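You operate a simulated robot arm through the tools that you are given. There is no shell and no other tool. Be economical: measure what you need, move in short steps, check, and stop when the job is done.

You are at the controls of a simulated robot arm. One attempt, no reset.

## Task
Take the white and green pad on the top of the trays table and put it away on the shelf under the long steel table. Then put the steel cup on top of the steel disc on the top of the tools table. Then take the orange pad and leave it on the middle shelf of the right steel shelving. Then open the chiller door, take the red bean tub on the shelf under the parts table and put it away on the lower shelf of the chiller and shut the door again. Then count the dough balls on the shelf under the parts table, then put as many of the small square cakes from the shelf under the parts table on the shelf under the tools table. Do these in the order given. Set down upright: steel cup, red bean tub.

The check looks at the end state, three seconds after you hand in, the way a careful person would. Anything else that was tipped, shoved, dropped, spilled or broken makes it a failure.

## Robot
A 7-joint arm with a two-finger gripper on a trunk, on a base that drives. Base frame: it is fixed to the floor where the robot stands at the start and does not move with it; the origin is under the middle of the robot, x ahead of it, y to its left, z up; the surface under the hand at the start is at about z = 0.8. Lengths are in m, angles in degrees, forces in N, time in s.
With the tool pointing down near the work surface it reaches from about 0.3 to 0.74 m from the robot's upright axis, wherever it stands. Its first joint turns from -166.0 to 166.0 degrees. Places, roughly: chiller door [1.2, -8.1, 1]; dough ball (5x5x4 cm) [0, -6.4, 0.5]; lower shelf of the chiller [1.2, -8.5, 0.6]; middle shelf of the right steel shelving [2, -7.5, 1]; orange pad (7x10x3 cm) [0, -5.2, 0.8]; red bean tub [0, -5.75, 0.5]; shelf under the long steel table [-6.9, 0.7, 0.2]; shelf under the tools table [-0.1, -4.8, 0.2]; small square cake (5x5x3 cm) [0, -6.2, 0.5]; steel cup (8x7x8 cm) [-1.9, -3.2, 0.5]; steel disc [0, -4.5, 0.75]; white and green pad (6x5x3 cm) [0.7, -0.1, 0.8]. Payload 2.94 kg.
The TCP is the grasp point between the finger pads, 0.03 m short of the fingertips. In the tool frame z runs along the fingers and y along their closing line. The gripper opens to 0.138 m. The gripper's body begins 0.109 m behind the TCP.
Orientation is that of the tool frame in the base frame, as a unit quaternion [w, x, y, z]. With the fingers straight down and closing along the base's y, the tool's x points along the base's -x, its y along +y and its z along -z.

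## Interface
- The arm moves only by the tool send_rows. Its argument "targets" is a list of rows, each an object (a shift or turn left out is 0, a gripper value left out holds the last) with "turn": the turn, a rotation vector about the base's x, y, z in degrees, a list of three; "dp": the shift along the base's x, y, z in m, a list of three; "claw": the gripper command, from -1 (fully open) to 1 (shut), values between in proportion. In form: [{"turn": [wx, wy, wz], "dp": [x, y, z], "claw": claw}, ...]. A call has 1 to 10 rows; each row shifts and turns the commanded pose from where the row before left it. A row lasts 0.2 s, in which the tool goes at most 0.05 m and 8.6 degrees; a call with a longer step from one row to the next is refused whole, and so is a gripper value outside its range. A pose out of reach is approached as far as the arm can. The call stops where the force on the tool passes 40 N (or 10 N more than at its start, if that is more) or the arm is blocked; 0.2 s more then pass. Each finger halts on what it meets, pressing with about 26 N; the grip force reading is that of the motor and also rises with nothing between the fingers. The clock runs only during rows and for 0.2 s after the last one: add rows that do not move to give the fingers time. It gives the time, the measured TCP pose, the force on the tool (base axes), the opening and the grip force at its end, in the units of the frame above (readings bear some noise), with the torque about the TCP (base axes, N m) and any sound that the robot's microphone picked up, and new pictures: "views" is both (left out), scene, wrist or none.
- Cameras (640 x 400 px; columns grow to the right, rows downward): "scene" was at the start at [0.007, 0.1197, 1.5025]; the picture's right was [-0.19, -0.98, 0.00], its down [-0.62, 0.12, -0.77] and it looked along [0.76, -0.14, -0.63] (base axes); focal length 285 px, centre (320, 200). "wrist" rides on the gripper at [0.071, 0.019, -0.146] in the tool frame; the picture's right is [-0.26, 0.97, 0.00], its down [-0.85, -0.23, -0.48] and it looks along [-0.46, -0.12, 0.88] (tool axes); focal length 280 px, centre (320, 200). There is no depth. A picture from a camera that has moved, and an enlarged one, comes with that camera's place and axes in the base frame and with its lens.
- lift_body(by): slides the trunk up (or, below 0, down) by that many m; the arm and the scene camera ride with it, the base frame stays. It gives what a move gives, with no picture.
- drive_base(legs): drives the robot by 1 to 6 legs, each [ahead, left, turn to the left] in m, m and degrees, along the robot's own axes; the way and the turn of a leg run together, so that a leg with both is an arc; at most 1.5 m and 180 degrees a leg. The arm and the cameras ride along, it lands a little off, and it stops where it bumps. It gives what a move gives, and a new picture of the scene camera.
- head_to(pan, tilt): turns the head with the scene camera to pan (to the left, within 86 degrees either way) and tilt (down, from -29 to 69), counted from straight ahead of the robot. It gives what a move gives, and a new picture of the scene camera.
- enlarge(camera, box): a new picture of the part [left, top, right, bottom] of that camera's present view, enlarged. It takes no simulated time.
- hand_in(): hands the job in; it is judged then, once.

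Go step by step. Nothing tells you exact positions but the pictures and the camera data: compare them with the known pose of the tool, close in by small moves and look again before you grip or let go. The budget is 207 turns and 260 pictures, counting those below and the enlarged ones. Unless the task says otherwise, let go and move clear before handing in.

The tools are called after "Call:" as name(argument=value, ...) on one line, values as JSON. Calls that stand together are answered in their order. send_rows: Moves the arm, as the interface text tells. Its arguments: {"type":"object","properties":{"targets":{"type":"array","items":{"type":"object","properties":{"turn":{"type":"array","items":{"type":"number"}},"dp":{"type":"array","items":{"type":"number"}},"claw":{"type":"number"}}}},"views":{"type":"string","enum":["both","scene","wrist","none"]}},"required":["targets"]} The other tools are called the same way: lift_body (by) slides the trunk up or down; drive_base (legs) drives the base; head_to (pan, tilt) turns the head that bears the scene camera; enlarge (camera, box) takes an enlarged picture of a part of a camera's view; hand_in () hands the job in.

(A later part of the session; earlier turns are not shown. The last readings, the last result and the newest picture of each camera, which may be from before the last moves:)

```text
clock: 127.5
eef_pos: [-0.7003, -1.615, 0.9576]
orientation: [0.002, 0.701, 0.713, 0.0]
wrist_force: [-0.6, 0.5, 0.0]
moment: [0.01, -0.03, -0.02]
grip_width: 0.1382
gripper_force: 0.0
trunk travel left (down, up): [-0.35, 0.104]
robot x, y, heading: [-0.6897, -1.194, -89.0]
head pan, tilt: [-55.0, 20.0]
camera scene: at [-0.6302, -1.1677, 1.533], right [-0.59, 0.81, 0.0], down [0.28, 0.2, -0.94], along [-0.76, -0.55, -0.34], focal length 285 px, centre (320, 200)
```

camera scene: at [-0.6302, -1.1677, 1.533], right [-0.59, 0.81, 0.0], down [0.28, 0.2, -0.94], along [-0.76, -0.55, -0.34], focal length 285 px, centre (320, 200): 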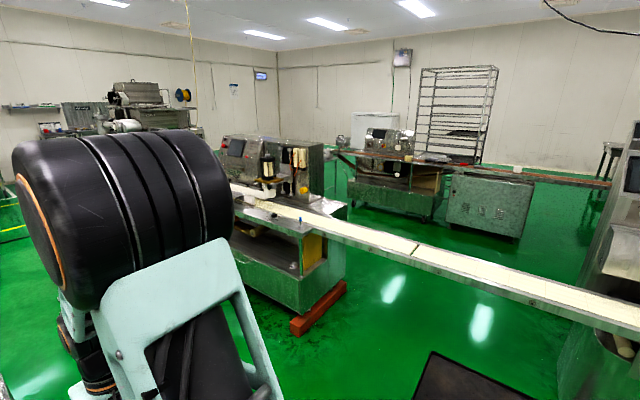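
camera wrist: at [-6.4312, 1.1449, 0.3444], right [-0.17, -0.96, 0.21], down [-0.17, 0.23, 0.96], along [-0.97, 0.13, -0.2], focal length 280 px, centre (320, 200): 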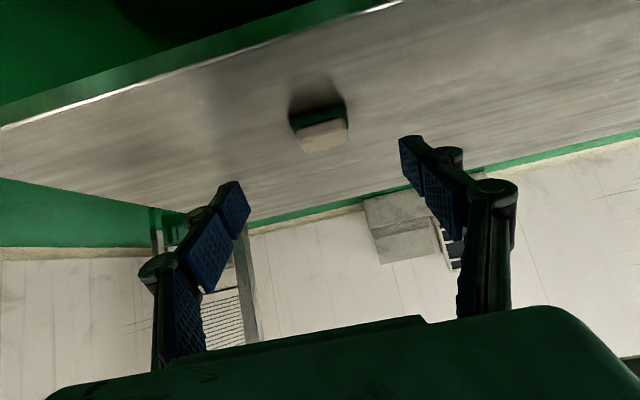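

The machine ahead has an open low compartment, and the cup probably sits farther along its side. I'm swinging around to face it at y ≈ -3.

Call:
drive_base(legs=[[0.9, -0.15, 0]])

Call:
head_to(pan=-65, tilt=30)

```text
clock: 132.3
eef_pos: [-0.828, -2.524, 0.9567]
orientation: [0.002, 0.698, 0.716, 0.001]
wrist_force: [-0.1, 0.0, -0.1]
moment: [-0.01, 0.02, 0.02]
grip_width: 0.1383
gripper_force: 0.1
trunk travel left (down, up): [-0.35, 0.104]
robot x, y, heading: [-0.8167, -2.105, -88.4]
head pan, tilt: [-55.0, 20.0]
camera scene: at [-0.7613, -2.0771, 1.533], right [-0.6, 0.8, 0.0], down [0.27, 0.2, -0.94], along [-0.75, -0.56, -0.34], focal length 285 px, centre (320, 200)
```

scene: 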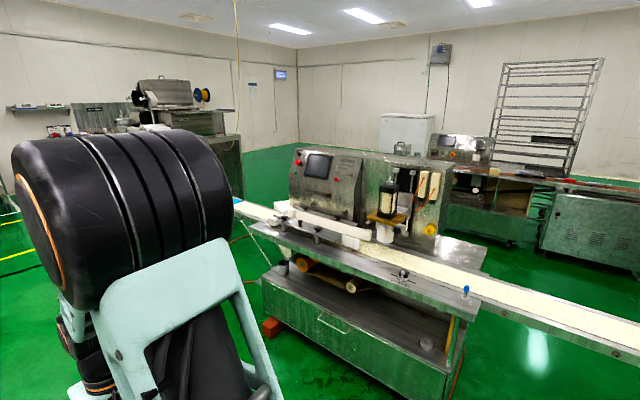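

```text
clock: 133.1
eef_pos: [-0.8286, -2.525, 0.9571]
orientation: [0.001, 0.698, 0.716, 0.001]
wrist_force: [0.5, -0.2, 0.6]
moment: [0.02, 0.0, -0.01]
grip_width: 0.1378
gripper_force: 0.1
trunk travel left (down, up): [-0.35, 0.104]
robot x, y, heading: [-0.8194, -2.1062, -88.4]
head pan, tilt: [-65.0, 30.0]
camera scene: at [-0.7674, -2.062, 1.517], right [-0.45, 0.89, 0.0], down [0.45, 0.22, -0.87], along [-0.77, -0.39, -0.5], focal length 285 px, centre (320, 200)
```

scene: 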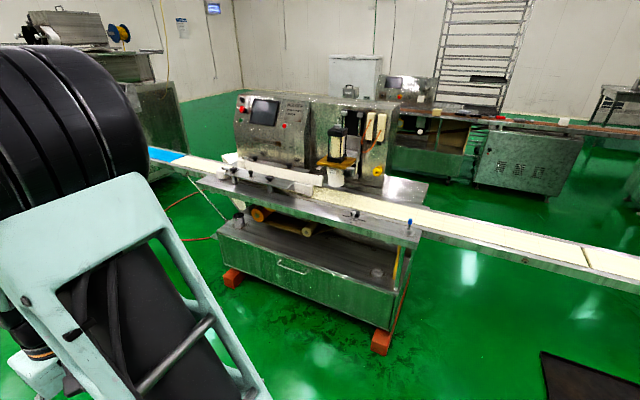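

Call:
enlarge(camera="scene", box=[190, 160, 430, 350])

```text
2.11 times, centred on (310, 255) of scene
camera zoom: at [-0.7674, -2.062, 1.517], right [-0.45, 0.89, 0.0], down [0.45, 0.22, -0.87], along [-0.77, -0.39, -0.5], focal length 599 px, centre (341, 84)
```

zoom: 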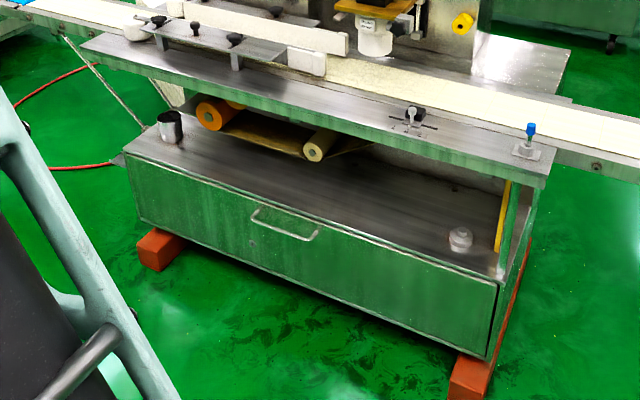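

The steel cup is near the south end of the machine's cabinet top, at about (-1.83, -3.15, 0.5), under an overhanging conveyor (edge x ≈ -1.72, underside about 0.76). I'm turning to face it and shifting along the corridor.

Call:
drive_base(legs=[[0, 0, -91], [0.3, 0, 0], [0, 1.05, 0]])

Call:
head_to(pan=0, tilt=45)

```text
clock: 148.1
eef_pos: [-1.48, -3.1885, 0.9577]
orientation: [0.002, 1.0, 0.029, -0.001]
wrist_force: [-0.8, -0.5, -0.1]
moment: [-0.03, 0.01, -0.01]
grip_width: 0.1379
gripper_force: 0.0
trunk travel left (down, up): [-0.35, 0.104]
robot x, y, heading: [-1.0656, -3.18, -176.7]
head pan, tilt: [-65.0, 30.0]
camera scene: at [-1.013, -3.2315, 1.5169], right [0.88, 0.48, 0.0], down [0.24, -0.44, -0.87], along [-0.41, 0.76, -0.5], focal length 285 px, centre (320, 200)
```

scene: 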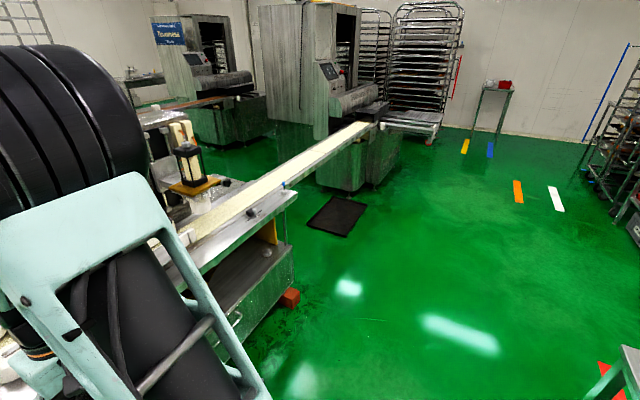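

```text
clock: 149.4
eef_pos: [-1.4792, -3.1881, 0.9565]
orientation: [0.001, 1.0, 0.028, -0.001]
wrist_force: [-1.6, 0.6, 0.2]
moment: [0.0, 0.02, 0.01]
grip_width: 0.1381
gripper_force: 0.2
trunk travel left (down, up): [-0.35, 0.104]
robot x, y, heading: [-1.0597, -3.1843, -176.9]
head pan, tilt: [0.0, 45.0]
camera scene: at [-1.0511, -3.3158, 1.4943], right [-0.06, 1.0, 0.0], down [0.71, 0.04, -0.71], along [-0.71, -0.04, -0.71], focal length 285 px, centre (320, 200)
```

scene: 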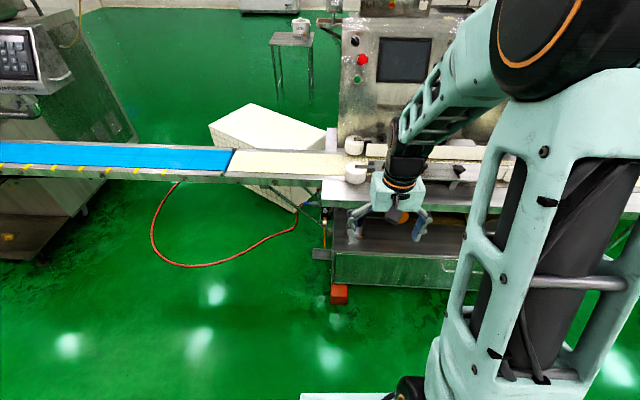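

I'm lowering the trunk, then tilting the tool to 60° so I can look under the conveyor with the wrist camera.

Call:
lift_body(by=-0.25)

Call:
send_rows(targets=[{"turn": [0, 0, -3.2], "dp": [0, 0.01, 0]}, {"turn": [0, 8, 0], "dp": [-0.01, 0.01, -0.01]}, {"turn": [0, 8, 0], "dp": [-0.01, 0.01, -0.01]}, {"turn": [0, 8, 0], "dp": [-0.01, 0, -0.01]}, {"turn": [0, 8, 0], "dp": [-0.01, 0, -0.01]}, {"turn": [0, 8, 0], "dp": [-0.01, 0, -0.01]}, {"turn": [0, 8, 0], "dp": [-0.01, 0, -0.02]}, {"turn": [0, 8, 0], "dp": [0, 0, -0.02]}, {"turn": [0, 4, 0], "dp": [0, 0, -0.03]}])

```text
clock: 152.0
eef_pos: [-1.4796, -3.1905, 0.7063]
orientation: [0.002, 1.0, 0.029, -0.001]
wrist_force: [0.1, -0.1, 0.1]
moment: [0.01, 0.01, -0.01]
grip_width: 0.1379
gripper_force: 0.0
trunk travel left (down, up): [-0.1, 0.354]
robot x, y, heading: [-1.0626, -3.1821, -176.4]
head pan, tilt: [0.0, 45.0]
```

```text
clock: 154.0
eef_pos: [-1.558, -3.1557, 0.5823]
orientation: [0.001, 0.865, 0.002, -0.501]
wrist_force: [0.4, -0.2, 0.4]
moment: [0.02, -0.02, 0.0]
grip_width: 0.1381
gripper_force: 0.0
out of reach, approached as far as the arm can: row 6, 7, 8
trunk travel left (down, up): [-0.1, 0.354]
robot x, y, heading: [-1.0587, -3.185, -176.6]
head pan, tilt: [0.0, 45.0]
camera scene: at [-1.0508, -3.3159, 1.2444], right [-0.06, 1.0, 0.0], down [0.71, 0.04, -0.71], along [-0.71, -0.04, -0.71], focal length 285 px, centre (320, 200)
camera wrist: at [-1.3953, -3.175, 0.5912], right [-0.13, -0.97, 0.23], down [-0.01, 0.23, 0.97], along [-0.99, 0.12, -0.04], focal length 280 px, centre (320, 200)
```

scene: 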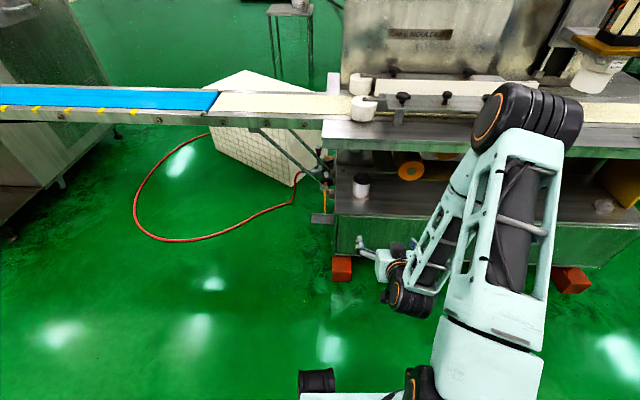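
wrist: 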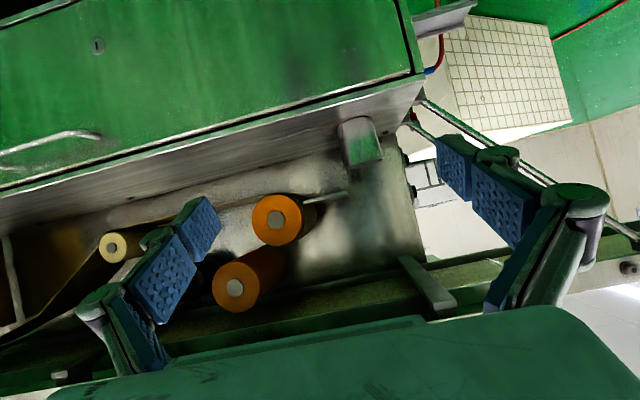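

The two cameras put the cup at about (-1.90, -3.20), on a surface at z ≈ 0.45. I'm zooming in to check its handle and the clutter around it.

Call:
enlarge(camera="wrist", box=[260, 60, 500, 320])

Call:
enlarge(camera="scene", box=[290, 110, 450, 270])

```text
1.54 times, centred on (380, 190) of wrist
camera zoom: at [-1.3953, -3.175, 0.5912], right [-0.13, -0.97, 0.23], down [-0.01, 0.23, 0.97], along [-0.99, 0.12, -0.04], focal length 431 px, centre (228, 215)
```

zoom: 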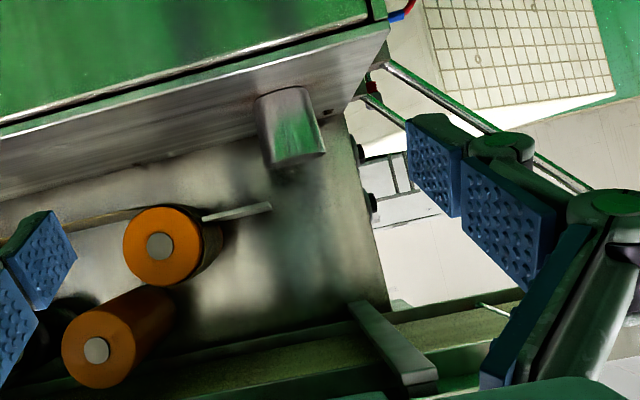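

```text
2.50 times, centred on (370, 190) of scene
camera zoom: at [-1.0508, -3.3159, 1.2444], right [-0.06, 1.0, 0.0], down [0.71, 0.04, -0.71], along [-0.71, -0.04, -0.71], focal length 712 px, centre (195, 225)
```

zoom: 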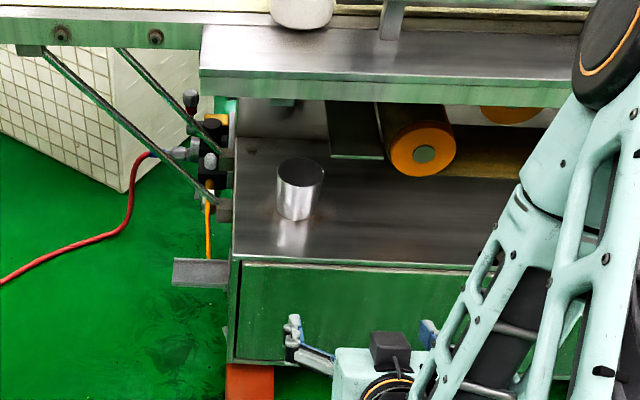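

The cup is a plain cylinder at about (-1.892, -3.203), z 0.45–0.53, with hoses just outside the end. I'm narrowing the gripper to 0.10 and driving in 0.2 m.

Call:
send_rows(targets=[{"dp": [0, -0.02, -0.01], "claw": -0.5}, {"claw": -0.5}, {}], views="none")

Call:
drive_base(legs=[[0.2, 0, 0]])

Call:
send_rows(targets=[{}])

```text
clock: 154.8
eef_pos: [-1.5569, -3.1765, 0.5717]
orientation: [0.001, 0.866, 0.002, -0.5]
wrist_force: [0.7, -0.5, 0.1]
moment: [0.04, 0.02, -0.02]
grip_width: 0.1036
gripper_force: 0.1
trunk travel left (down, up): [-0.1, 0.354]
robot x, y, heading: [-1.0619, -3.1804, -176.6]
head pan, tilt: [0.0, 45.0]
```

```text
clock: 156.4
eef_pos: [-1.7561, -3.1892, 0.5724]
orientation: [0.001, 0.866, 0.003, -0.501]
wrist_force: [0.7, -0.2, -0.5]
moment: [0.02, 0.03, 0.02]
grip_width: 0.1037
gripper_force: 0.0
trunk travel left (down, up): [-0.1, 0.354]
robot x, y, heading: [-1.2635, -3.1933, -176.6]
head pan, tilt: [0.0, 45.0]
camera scene: at [-1.2498, -3.3279, 1.2443], right [-0.06, 1.0, 0.0], down [0.71, 0.04, -0.71], along [-0.71, -0.04, -0.71], focal length 285 px, centre (320, 200)
```

scene: 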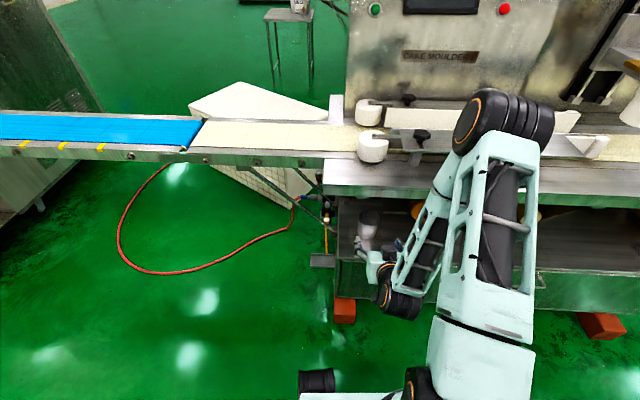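

```text
clock: 156.8
eef_pos: [-1.7561, -3.1886, 0.5716]
orientation: [0.002, 0.866, 0.003, -0.501]
wrist_force: [0.5, 0.0, 0.1]
moment: [-0.01, 0.0, -0.01]
grip_width: 0.1035
gripper_force: 0.0
trunk travel left (down, up): [-0.1, 0.354]
robot x, y, heading: [-1.2588, -3.1932, -176.4]
head pan, tilt: [0.0, 45.0]
camera scene: at [-1.2499, -3.3279, 1.2443], right [-0.06, 1.0, 0.0], down [0.71, 0.04, -0.71], along [-0.71, -0.04, -0.71], focal length 285 px, centre (320, 200)
camera wrist: at [-1.5934, -3.208, 0.5819], right [-0.12, -0.97, 0.23], down [-0.01, 0.23, 0.97], along [-0.99, 0.12, -0.04], focal length 280 px, centre (320, 200)
```

scene: 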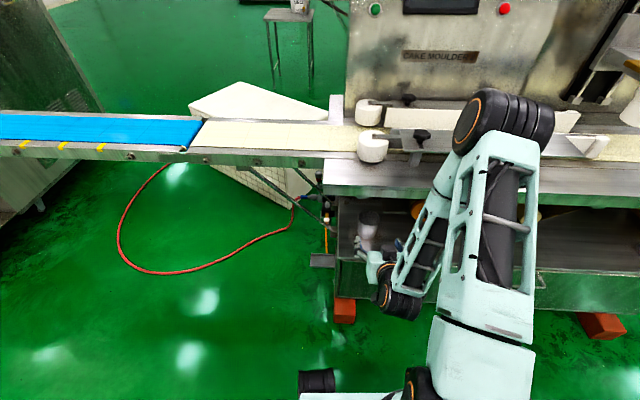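
wrist: 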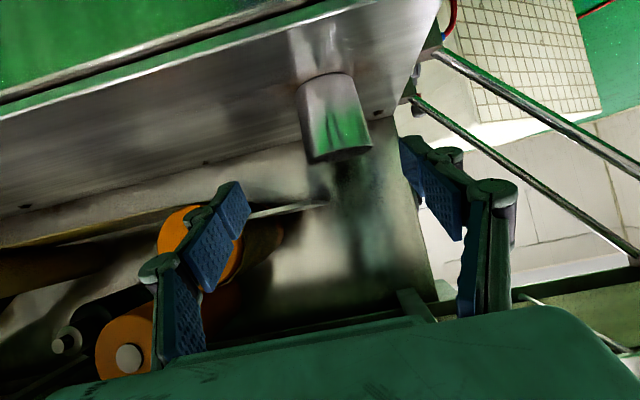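

The cup's y is about -3.205. I'm shifting sideways, lowering to z 0.50 and partly advancing.

Call:
send_rows(targets=[{"dp": [-0.01, -0.008, -0.024]}, {"dp": [-0.01, -0.007, -0.024]}, {"dp": [-0.02, 0, -0.022]}, {}])

```text
clock: 157.8
eef_pos: [-1.7952, -3.2037, 0.5036]
orientation: [0.002, 0.866, 0.003, -0.501]
wrist_force: [0.3, -0.1, -0.4]
moment: [-0.02, 0.0, 0.02]
grip_width: 0.1036
gripper_force: 0.0
trunk travel left (down, up): [-0.1, 0.354]
robot x, y, heading: [-1.2591, -3.1923, -176.5]
head pan, tilt: [0.0, 45.0]
camera scene: at [-1.2499, -3.3279, 1.2443], right [-0.06, 1.0, 0.0], down [0.71, 0.04, -0.71], along [-0.71, -0.04, -0.71], focal length 285 px, centre (320, 200)
camera wrist: at [-1.6326, -3.2227, 0.5134], right [-0.12, -0.97, 0.23], down [-0.01, 0.23, 0.97], along [-0.99, 0.12, -0.04], focal length 280 px, centre (320, 200)
```

scene: 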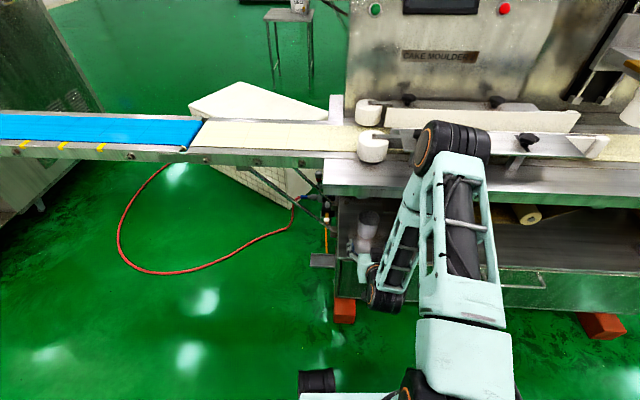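
wrist: 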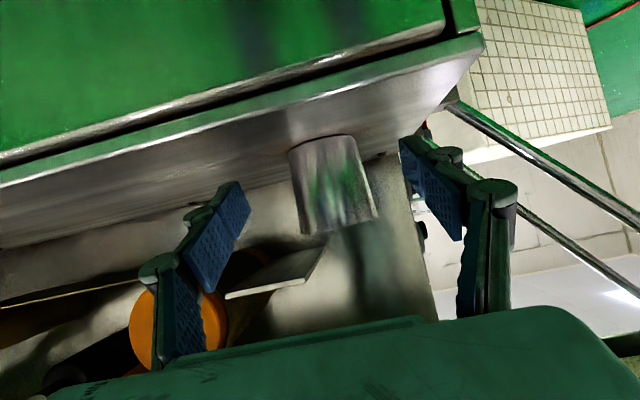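

I'm lined up, so I'm advancing 9.5 cm to bring the cup between the pads.

Call:
send_rows(targets=[{"dp": [-0.03, -0.001, 0]}, {"dp": [-0.03, -0.001, 0]}, {"dp": [-0.03, 0, 0]}, {}])

```text
clock: 158.8
eef_pos: [-1.8847, -3.2064, 0.5017]
orientation: [0.001, 0.865, 0.003, -0.501]
wrist_force: [-0.3, 0.3, 0.7]
moment: [0.02, -0.01, -0.01]
grip_width: 0.1036
gripper_force: 0.1
trunk travel left (down, up): [-0.1, 0.354]
robot x, y, heading: [-1.2599, -3.1964, -176.7]
head pan, tilt: [0.0, 45.0]
camera scene: at [-1.2499, -3.3279, 1.2443], right [-0.06, 1.0, 0.0], down [0.71, 0.04, -0.71], along [-0.71, -0.04, -0.71], focal length 285 px, centre (320, 200)
camera wrist: at [-1.7224, -3.2247, 0.512], right [-0.12, -0.97, 0.23], down [-0.01, 0.23, 0.97], along [-0.99, 0.12, -0.04], focal length 280 px, centre (320, 200)
```

scene: 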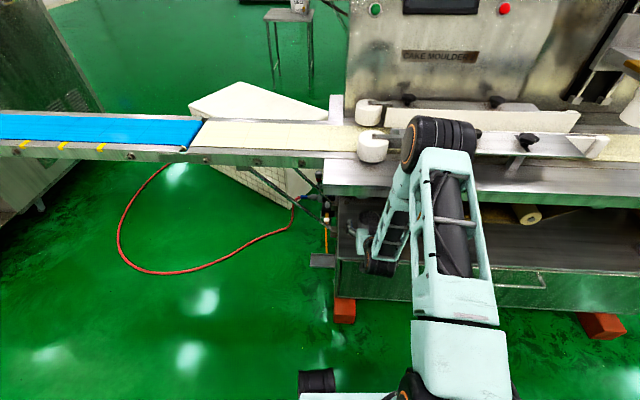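
wrist: 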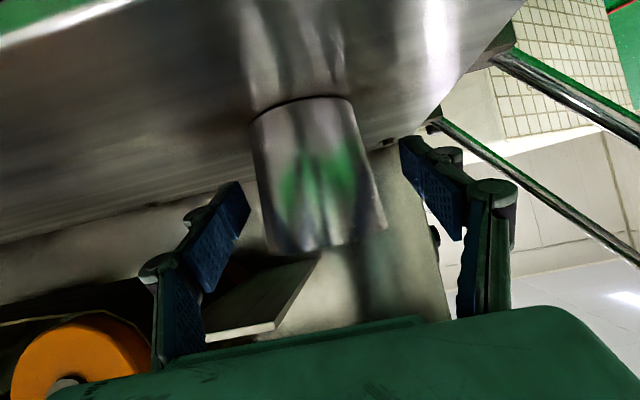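

The cup is between the fingers, so a small further advance and then close.

Call:
send_rows(targets=[{"dp": [-0.012, -0.001, -0.003]}, {"claw": 0.2}, {"claw": 1}, {"claw": 1}, {"claw": 1}], views="wrist")

```text
clock: 160.0
eef_pos: [-1.8973, -3.2077, 0.499]
orientation: [0.001, 0.866, 0.003, -0.5]
wrist_force: [-0.3, 0.2, -0.8]
moment: [-0.04, 0.01, 0.06]
grip_width: 0.0672
gripper_force: 25.6
trunk travel left (down, up): [-0.1, 0.354]
robot x, y, heading: [-1.2599, -3.1975, -176.4]
head pan, tilt: [0.0, 45.0]
camera wrist: at [-1.7344, -3.2262, 0.5083], right [-0.12, -0.97, 0.23], down [-0.01, 0.23, 0.97], along [-0.99, 0.12, -0.04], focal length 280 px, centre (320, 200)
```

wrist: 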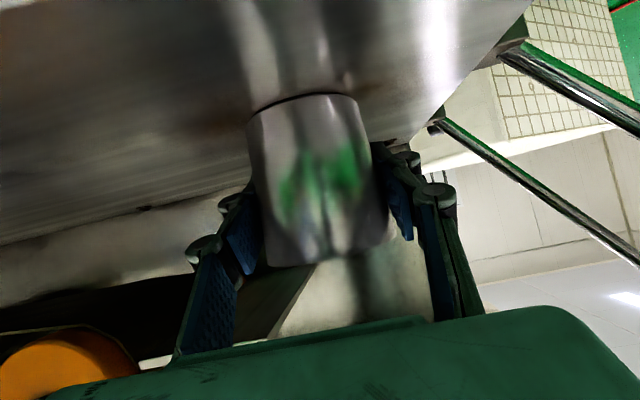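

The cup is gripped at 67 mm. I'm lifting it 2.5 cm and drawing it straight out.

Call:
send_rows(targets=[{"dp": [0, 0, 0.015], "claw": 1}, {"dp": [0.01, 0, 0.012]}, {"dp": [0.03, 0, 0]}, {"dp": [0.04, 0, 0.005]}, {"dp": [0.04, 0, 0.01]}, {"dp": [0.02, 0, 0.01]}, {}], views="both")

Call:
drive_base(legs=[[-0.22, 0, 0]])

```text
clock: 161.6
eef_pos: [-1.7582, -3.2072, 0.5514]
orientation: [0.002, 0.866, 0.003, -0.501]
wrist_force: [0.4, -0.6, -1.0]
moment: [0.0, 0.02, 0.02]
grip_width: 0.0676
gripper_force: 26.1
trunk travel left (down, up): [-0.1, 0.354]
robot x, y, heading: [-1.2602, -3.1953, -176.4]
head pan, tilt: [0.0, 45.0]
camera scene: at [-1.25, -3.3279, 1.2443], right [-0.06, 1.0, 0.0], down [0.71, 0.04, -0.71], along [-0.71, -0.04, -0.71], focal length 285 px, centre (320, 200)
camera wrist: at [-1.5949, -3.2263, 0.5606], right [-0.12, -0.97, 0.23], down [-0.01, 0.23, 0.97], along [-0.99, 0.12, -0.04], focal length 280 px, centre (320, 200)
```

scene: 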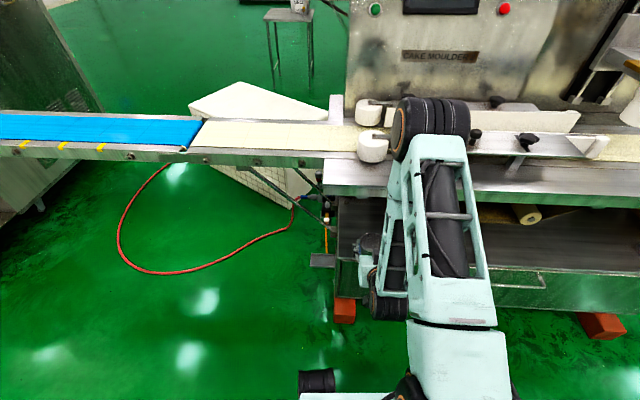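
wrist: 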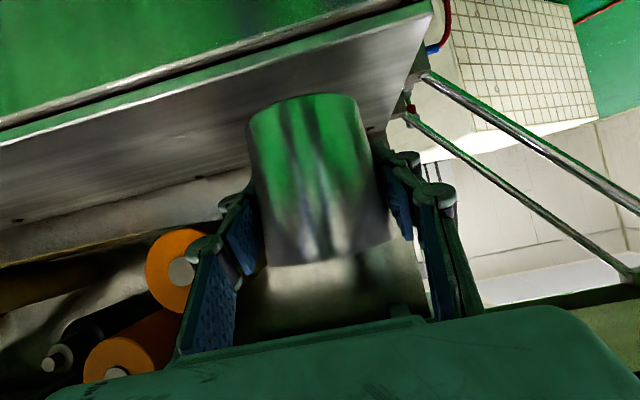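

```text
clock: 163.3
eef_pos: [-1.5406, -3.1922, 0.55]
orientation: [0.001, 0.866, 0.001, -0.501]
wrist_force: [0.3, 0.5, -1.0]
moment: [0.02, 0.01, -0.02]
grip_width: 0.0677
gripper_force: 25.5
trunk travel left (down, up): [-0.1, 0.354]
robot x, y, heading: [-1.0401, -3.1833, -176.5]
head pan, tilt: [0.0, 45.0]
camera scene: at [-1.0333, -3.315, 1.2443], right [-0.06, 1.0, 0.0], down [0.71, 0.04, -0.71], along [-0.71, -0.04, -0.71], focal length 285 px, centre (320, 200)
```

scene: 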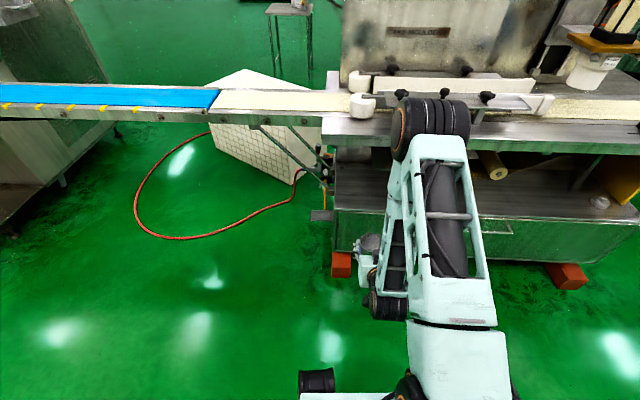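

The cup is out. I'm raising the trunk and looking left (south-east) toward the tools table.

Call:
lift_body(by=0.25)

Call:
head_to(pan=86, tilt=25)

```text
clock: 165.8
eef_pos: [-1.5407, -3.1936, 0.7997]
orientation: [0.0, 0.865, 0.001, -0.501]
wrist_force: [-0.2, 0.6, -0.9]
moment: [-0.02, 0.03, 0.0]
grip_width: 0.0675
gripper_force: 25.8
trunk travel left (down, up): [-0.35, 0.104]
robot x, y, heading: [-1.0444, -3.1785, -176.7]
head pan, tilt: [0.0, 45.0]
```

```text
clock: 167.4
eef_pos: [-1.5404, -3.1932, 0.801]
orientation: [0.001, 0.866, 0.001, -0.501]
wrist_force: [-0.5, 0.8, -1.0]
moment: [0.01, 0.01, 0.02]
grip_width: 0.0677
gripper_force: 26.1
trunk travel left (down, up): [-0.35, 0.104]
robot x, y, heading: [-1.0436, -3.1836, -176.7]
head pan, tilt: [85.9, 25.0]
camera scene: at [-0.9534, -3.4025, 1.5249], right [-1.0, 0.01, 0.0], down [0.01, 0.42, -0.91], along [-0.01, -0.91, -0.42], focal length 285 px, centre (320, 200)
```

scene: 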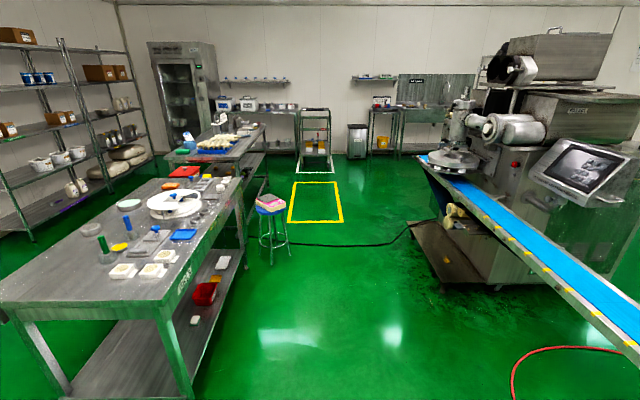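

Call:
enlarge(camera="scene", box=[0, 160, 260, 320])

```text
2.46 times, centred on (130, 240) of scene
camera zoom: at [-0.9534, -3.4025, 1.5249], right [-1.0, 0.01, 0.0], down [0.01, 0.42, -0.91], along [-0.01, -0.91, -0.42], focal length 701 px, centre (788, 102)
```

zoom: 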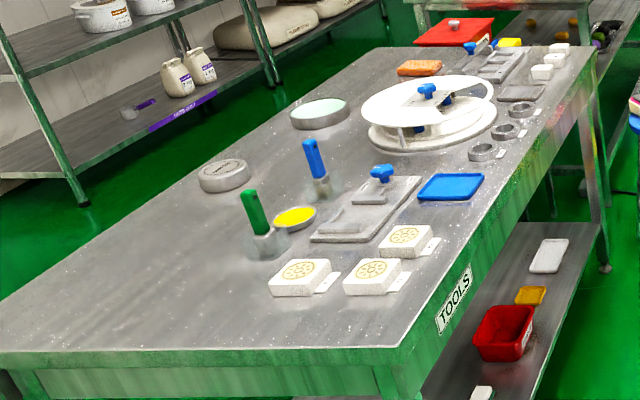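

The tools table runs x -0.4 to 0.33, y -4.2 to -5.45. I can see a grey steel disc, a yellow dish, and the orange pad further along. I'm moving beside the table and turning to face it.

Call:
drive_base(legs=[[0, 1.35, 0], [0, 0, 88], [0, 0, 88]])

Call:
head_to(pan=15, tilt=30)

```text
clock: 187.0
eef_pos: [-0.4849, -4.5469, 0.8006]
orientation: [0.501, 0.026, 0.865, -0.015]
wrist_force: [0.7, -0.4, -0.5]
moment: [-0.01, -0.03, 0.02]
grip_width: 0.0679
gripper_force: 26.1
trunk travel left (down, up): [-0.35, 0.104]
robot x, y, heading: [-0.9825, -4.5269, -0.4]
head pan, tilt: [85.9, 25.0]
camera scene: at [-1.0511, -4.2992, 1.5249], right [1.0, -0.08, 0.0], down [-0.03, -0.42, -0.91], along [0.07, 0.9, -0.42], focal length 285 px, centre (320, 200)
```

scene: 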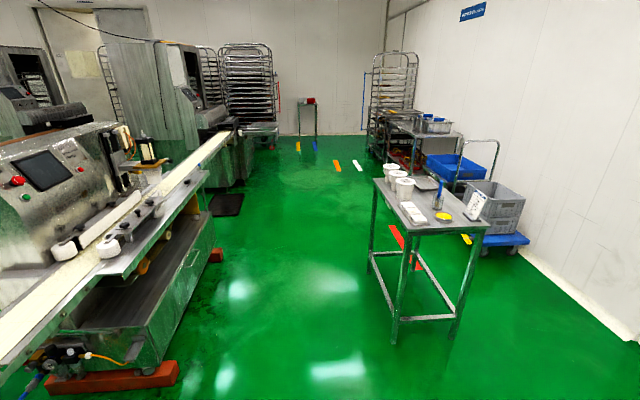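

```text
clock: 188.5
eef_pos: [-0.484, -4.5469, 0.8001]
orientation: [0.501, 0.027, 0.865, -0.016]
wrist_force: [0.3, 0.5, -0.4]
moment: [0.01, 0.04, 0.03]
grip_width: 0.0675
gripper_force: 26.0
trunk travel left (down, up): [-0.35, 0.104]
robot x, y, heading: [-0.9822, -4.5304, -0.4]
head pan, tilt: [15.0, 30.0]
camera scene: at [-0.9708, -4.3683, 1.5169], right [0.25, -0.97, 0.0], down [-0.48, -0.13, -0.87], along [0.84, 0.22, -0.5], focal length 285 px, centre (320, 200)
```

scene: 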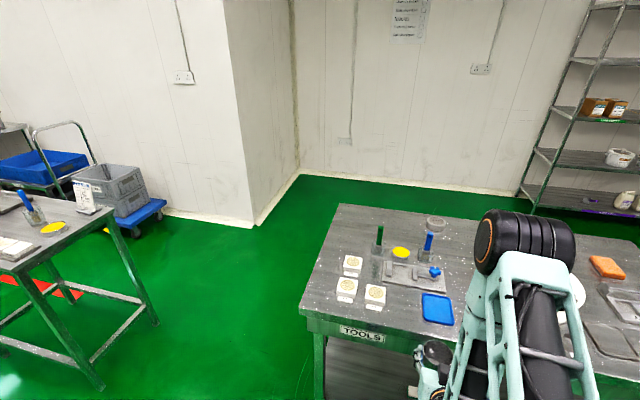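

Call:
enlarge(camera="scene", box=[290, 195, 490, 345])

Call:
enlarge(camera="scene", box=[420, 200, 640, 380])

```text
2.67 times, centred on (390, 270) of scene
camera zoom: at [-0.9708, -4.3683, 1.5169], right [0.25, -0.97, 0.0], down [-0.48, -0.13, -0.87], along [0.84, 0.22, -0.5], focal length 759 px, centre (133, 13)
```

zoom: 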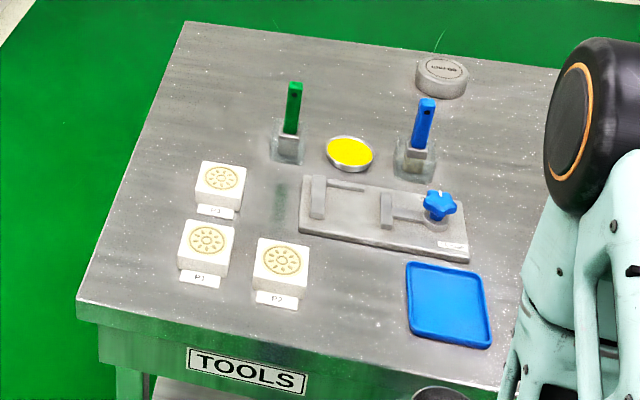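

```text
2.22 times, centred on (530, 290) of scene
camera zoom: at [-0.9708, -4.3683, 1.5169], right [0.25, -0.97, 0.0], down [-0.48, -0.13, -0.87], along [0.84, 0.22, -0.5], focal length 632 px, centre (-147, 0)
```

zoom: 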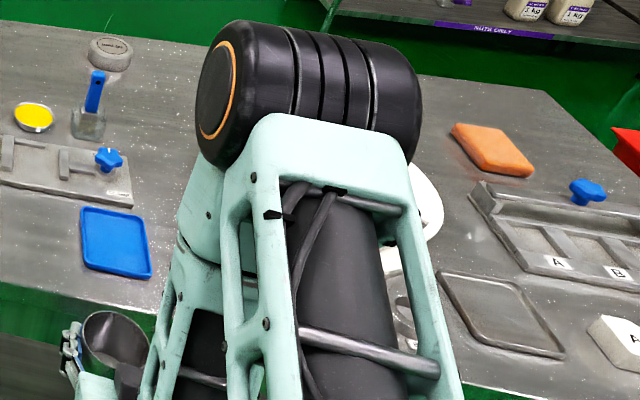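

Call:
enlarge(camera="scene", box=[375, 205, 455, 270])

```text
6.15 times, centred on (415, 238) of scene
camera zoom: at [-0.9708, -4.3683, 1.5169], right [0.25, -0.97, 0.0], down [-0.48, -0.13, -0.87], along [0.84, 0.22, -0.5], focal length 1752 px, centre (-265, -31)
```

zoom: 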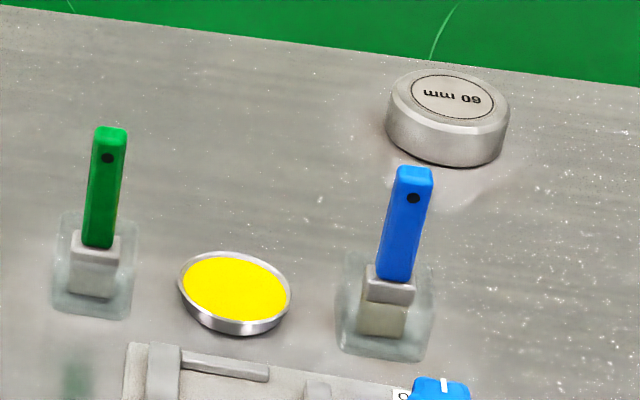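

The steel disc is the one marked "60 mm" at about (0.20, -4.61), close to the table's east edge. East of the table the floor is open, so I'm going around the north end and facing west there.

Call:
drive_base(legs=[[0, 0.85, 0.4], [1.05, 0, 0], [1.0, 0, 0]])

Call:
drive_base(legs=[[0, -0.9, 0], [0, 0, -90], [0, 0, -90]])

```text
clock: 206.1
eef_pos: [1.5536, -3.6978, 0.8005]
orientation: [0.5, 0.028, 0.865, -0.016]
wrist_force: [0.3, 0.3, -1.2]
moment: [0.0, 0.0, -0.02]
grip_width: 0.0679
gripper_force: 26.3
trunk travel left (down, up): [-0.35, 0.104]
robot x, y, heading: [1.0574, -3.6757, -0.6]
head pan, tilt: [15.0, 30.0]
camera scene: at [1.0677, -3.5166, 1.5169], right [0.25, -0.97, 0.0], down [-0.48, -0.12, -0.87], along [0.84, 0.22, -0.5], focal length 285 px, centre (320, 200)
```

scene: 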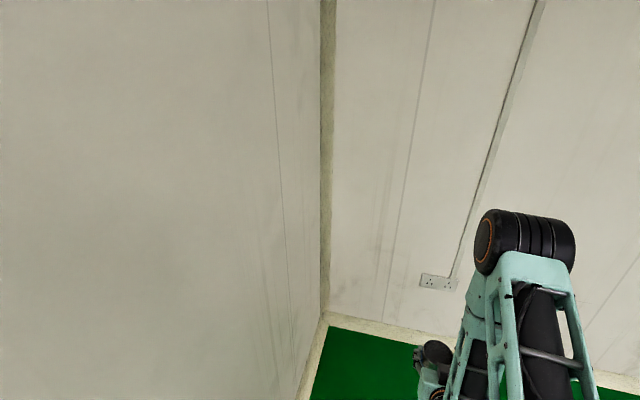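

```text
clock: 221.8
eef_pos: [0.5474, -4.5312, 0.8001]
orientation: [-0.016, 0.865, -0.028, -0.5]
wrist_force: [-0.8, -0.2, -1.5]
moment: [-0.03, -0.03, 0.0]
grip_width: 0.0674
gripper_force: 26.3
trunk travel left (down, up): [-0.35, 0.104]
robot x, y, heading: [1.043, -4.5518, 179.2]
head pan, tilt: [15.0, 30.0]
camera scene: at [1.0388, -4.711, 1.5169], right [-0.25, 0.97, 0.0], down [0.48, 0.12, -0.87], along [-0.84, -0.22, -0.5], focal length 285 px, centre (320, 200)
```

scene: 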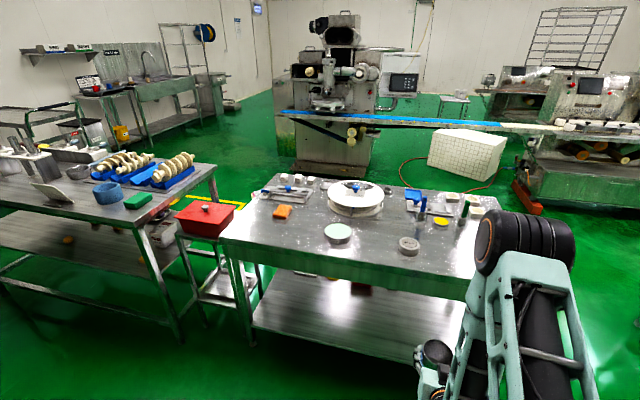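

From both sides the disc triangulates to about (0.12, -4.60), top z ≈ 0.84, so the table is at about 0.8. I'm raising the cup to z 0.95, shifting over and driving in.

Call:
send_rows(targets=[{"dp": [0, -0.01, 0.05]}, {"dp": [0, -0.03, 0.05]}, {"dp": [0, -0.03, 0.05]}, {}], views="none")

Call:
drive_base(legs=[[0.3, 0, 0]])

Call:
head_to(pan=0, tilt=40)

Call:
send_rows(targets=[{}], views="wrist")

```text
refused: row 1 steps farther than a row can; nothing moved
```

```text
clock: 223.8
eef_pos: [0.2592, -4.5307, 0.7957]
orientation: [-0.013, 0.871, -0.026, -0.491]
wrist_force: [2.4, 0.1, -0.9]
moment: [-0.02, 0.01, 0.13]
grip_width: 0.0678
gripper_force: 26.1
trunk travel left (down, up): [-0.35, 0.104]
robot x, y, heading: [0.7493, -4.5509, 179.5]
head pan, tilt: [15.0, 30.0]
stopped in leg 1: the force on the tool passed its limit at 51 N (the readings are from after the stop); the commanded pose is now the measured one
camera scene: at [0.742, -4.7078, 1.5169], right [-0.25, 0.97, 0.0], down [0.48, 0.12, -0.87], along [-0.84, -0.22, -0.5], focal length 285 px, centre (320, 200)
```

scene: 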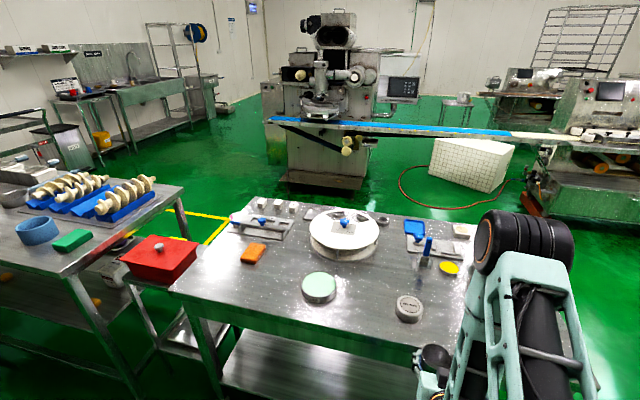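

```text
clock: 224.6
eef_pos: [0.2593, -4.5318, 0.7957]
orientation: [-0.014, 0.871, -0.027, -0.491]
wrist_force: [5.7, 1.0, -1.7]
moment: [0.05, -0.08, 0.2]
grip_width: 0.0676
gripper_force: 26.0
trunk travel left (down, up): [-0.35, 0.104]
robot x, y, heading: [0.746, -4.5522, 179.4]
head pan, tilt: [0.0, 40.0]
camera scene: at [0.7447, -4.6845, 1.5016], right [0.01, 1.0, 0.0], down [0.64, -0.01, -0.77], along [-0.77, 0.01, -0.64], focal length 285 px, centre (320, 200)
```

scene: 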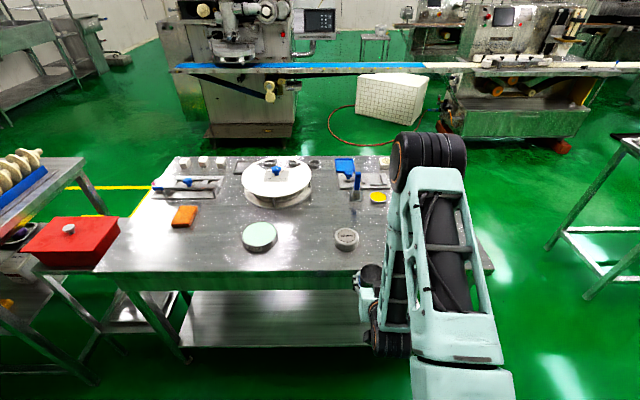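

```text
clock: 225.0
eef_pos: [0.2596, -4.5318, 0.7963]
orientation: [-0.014, 0.871, -0.027, -0.491]
wrist_force: [7.4, 0.7, -3.0]
moment: [0.04, -0.1, 0.23]
grip_width: 0.0677
gripper_force: 26.1
trunk travel left (down, up): [-0.35, 0.104]
robot x, y, heading: [0.7492, -4.548, 179.5]
head pan, tilt: [0.0, 40.0]
camera wrist: at [0.4196, -4.5603, 0.8095], right [-0.19, -0.95, 0.23], down [-0.02, 0.23, 0.97], along [-0.98, 0.18, -0.06], focal length 280 px, centre (320, 200)
```

wrist: 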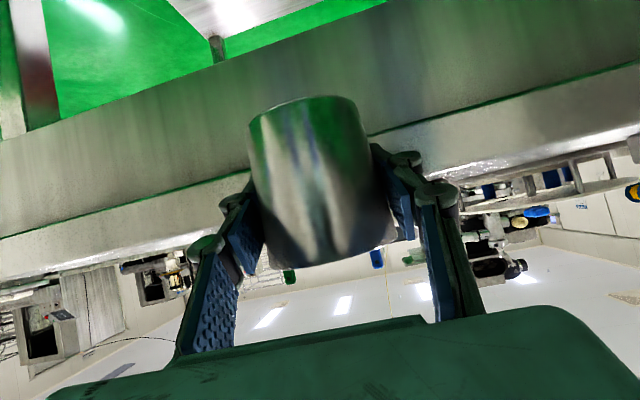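

My lift call was refused, so the drive nudged the cup against the table edge. The cup looks unchanged in the grip. I'm backing off, raising it and restoring the tilt.

Call:
send_rows(targets=[{"dp": [0.03, 0, 0.01]}, {"dp": [0.01, 0, 0.045], "turn": [0, 1.2, 0]}, {"dp": [0, 0, 0.048]}, {"dp": [0, 0, 0.045]}, {}])

```text
clock: 226.2
eef_pos: [0.2294, -4.5301, 0.9028]
orientation: [-0.013, 0.866, -0.026, -0.499]
wrist_force: [0.6, 0.2, -0.7]
moment: [0.01, -0.01, -0.01]
grip_width: 0.0669
gripper_force: 26.2
out of reach, approached as far as the arm can: row 2, 3, 4
trunk travel left (down, up): [-0.35, 0.104]
robot x, y, heading: [0.748, -4.5509, 179.5]
head pan, tilt: [0.0, 40.0]
camera scene: at [0.7443, -4.6845, 1.5016], right [0.01, 1.0, 0.0], down [0.64, -0.01, -0.77], along [-0.77, 0.01, -0.64], focal length 285 px, centre (320, 200)
camera wrist: at [0.3899, -4.5599, 0.9137], right [-0.19, -0.95, 0.23], down [0.0, 0.23, 0.97], along [-0.98, 0.18, -0.04], focal length 280 px, centre (320, 200)
```

scene: 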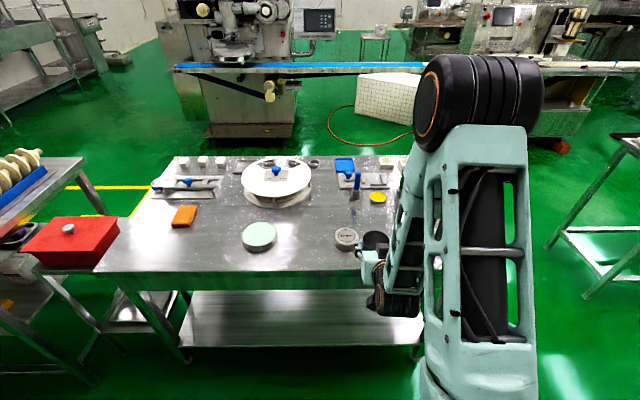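
wrist: 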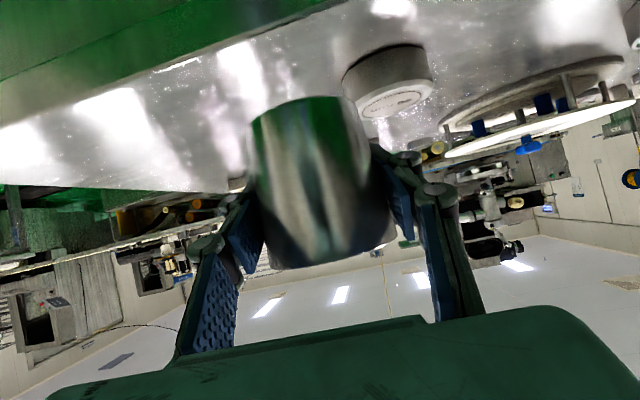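

The disc is now consistent at (0.12, -4.595), top ≈ 0.83. I'm raising the trunk 4 cm and bringing the cup above it.

Call:
lift_body(by=0.04)

Call:
send_rows(targets=[{"dp": [-0.02, -0.022, 0]}, {"dp": [-0.03, -0.022, 0]}, {"dp": [-0.03, -0.021, 0]}, {"dp": [-0.03, 0, 0]}, {}])

```text
clock: 227.1
eef_pos: [0.2289, -4.5313, 0.9429]
orientation: [-0.014, 0.866, -0.027, -0.499]
wrist_force: [-0.6, -0.2, -0.5]
moment: [-0.01, 0.02, 0.0]
grip_width: 0.0674
gripper_force: 26.2
trunk travel left (down, up): [-0.39, 0.064]
robot x, y, heading: [0.7486, -4.5501, 179.6]
head pan, tilt: [0.0, 40.0]
```

```text
clock: 228.2
eef_pos: [0.1193, -4.5971, 0.9414]
orientation: [-0.014, 0.866, -0.027, -0.5]
wrist_force: [-0.1, -0.4, -0.3]
moment: [0.02, -0.01, 0.0]
grip_width: 0.0676
gripper_force: 26.3
trunk travel left (down, up): [-0.39, 0.064]
robot x, y, heading: [0.7488, -4.5472, 179.2]
head pan, tilt: [0.0, 40.0]
camera scene: at [0.7442, -4.6844, 1.5416], right [0.01, 1.0, 0.0], down [0.64, -0.01, -0.77], along [-0.77, 0.01, -0.64], focal length 285 px, centre (320, 200)
camera wrist: at [0.2794, -4.6261, 0.9521], right [-0.19, -0.95, 0.23], down [0.0, 0.23, 0.97], along [-0.98, 0.18, -0.04], focal length 280 px, centre (320, 200)
```

scene: 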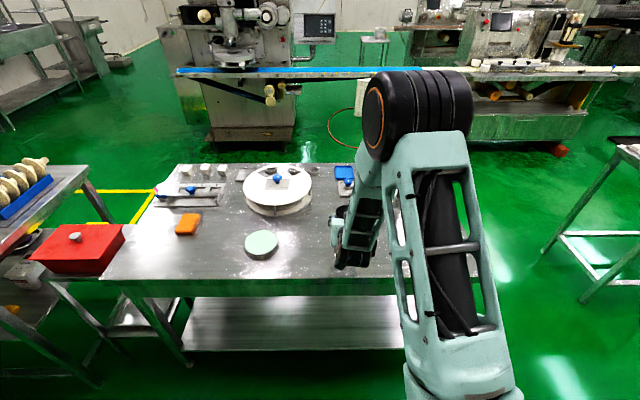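
wrist: 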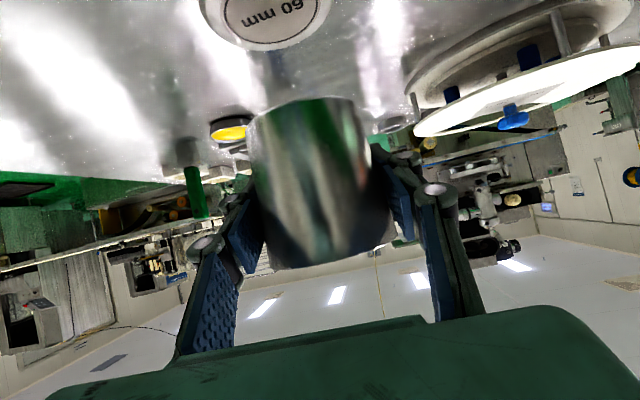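

The disc's centre projects right under the cup at (0.122, -4.597). I'm lowering with small final steps.

Call:
send_rows(targets=[{"dp": [0.001, 0, -0.025]}, {"dp": [0, 0, -0.015]}, {"dp": [0, 0, -0.006]}, {}])

```text
clock: 229.2
eef_pos: [0.1192, -4.597, 0.8967]
orientation: [-0.013, 0.866, -0.026, -0.5]
wrist_force: [-0.2, -0.2, -1.7]
moment: [-0.01, 0.0, -0.03]
grip_width: 0.0672
gripper_force: 26.0
trunk travel left (down, up): [-0.39, 0.064]
robot x, y, heading: [0.7508, -4.551, 179.5]
head pan, tilt: [0.0, 40.0]
camera scene: at [0.7442, -4.6845, 1.5416], right [0.01, 1.0, 0.0], down [0.64, -0.01, -0.77], along [-0.77, 0.01, -0.64], focal length 285 px, centre (320, 200)
camera wrist: at [0.2805, -4.6261, 0.9072], right [-0.19, -0.95, 0.23], down [0.0, 0.23, 0.97], along [-0.98, 0.18, -0.04], focal length 280 px, centre (320, 200)
```

scene: 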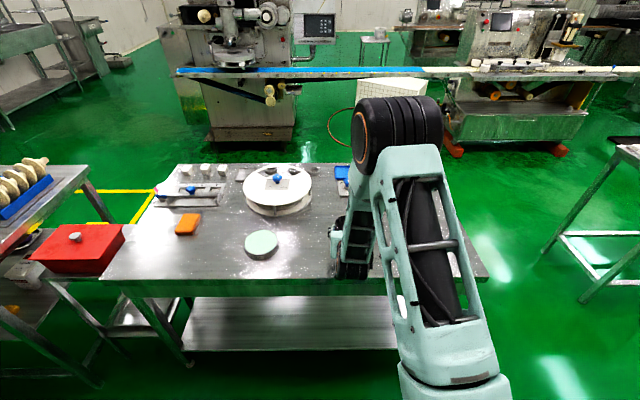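
wrist: 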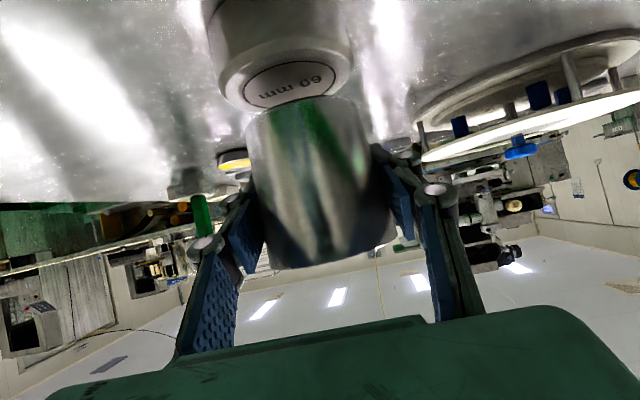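

Call:
send_rows(targets=[{"dp": [0, 0, -0.006]}, {"dp": [0, 0, -0.004]}, {}], views="wrist")

```text
clock: 230.1
eef_pos: [0.1194, -4.5966, 0.887]
orientation: [-0.013, 0.866, -0.026, -0.5]
wrist_force: [-0.3, 0.1, -1.5]
moment: [0.02, -0.01, 0.02]
grip_width: 0.0673
gripper_force: 26.0
trunk travel left (down, up): [-0.39, 0.064]
robot x, y, heading: [0.7462, -4.5499, 179.1]
head pan, tilt: [0.0, 40.0]
camera wrist: at [0.2804, -4.6253, 0.8979], right [-0.19, -0.95, 0.23], down [0.0, 0.23, 0.97], along [-0.98, 0.18, -0.04], focal length 280 px, centre (320, 200)
```

wrist: 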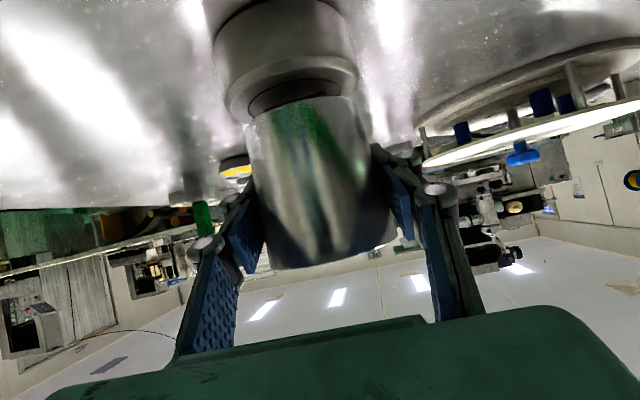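

Call:
send_rows(targets=[{"dp": [0, 0, -0.003]}, {"dp": [0, 0, -0.003]}, {}], views="wrist")

Call:
enlarge(camera="wrist", box=[190, 20, 430, 180])

```text
clock: 230.8
eef_pos: [0.119, -4.595, 0.8811]
orientation: [-0.013, 0.866, -0.026, -0.5]
wrist_force: [-0.6, -0.2, -1.1]
moment: [-0.02, 0.03, 0.01]
grip_width: 0.0673
gripper_force: 26.2
trunk travel left (down, up): [-0.39, 0.064]
robot x, y, heading: [0.7472, -4.5502, 179.4]
head pan, tilt: [0.0, 40.0]
camera wrist: at [0.2803, -4.6246, 0.892], right [-0.19, -0.95, 0.23], down [0.0, 0.23, 0.97], along [-0.98, 0.18, -0.04], focal length 280 px, centre (320, 200)
```

wrist: 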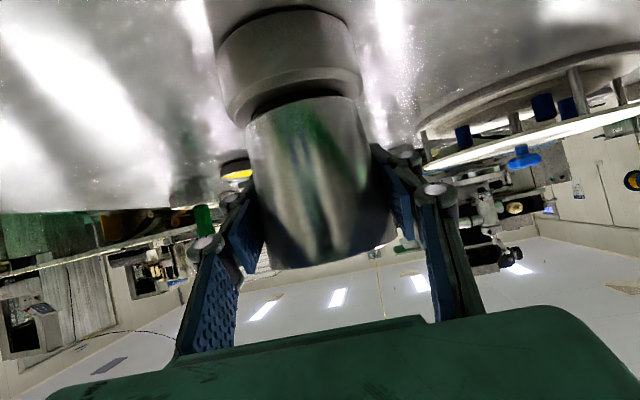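

```text
2.50 times, centred on (310, 100) of wrist
camera zoom: at [0.2803, -4.6246, 0.892], right [-0.19, -0.95, 0.23], down [0.0, 0.23, 0.97], along [-0.98, 0.18, -0.04], focal length 701 px, centre (345, 450)
```

zoom: 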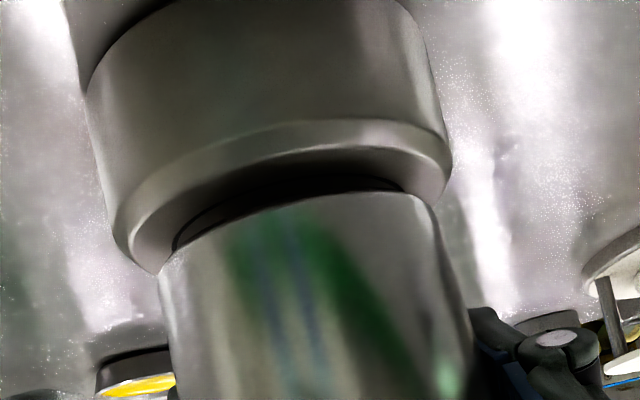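

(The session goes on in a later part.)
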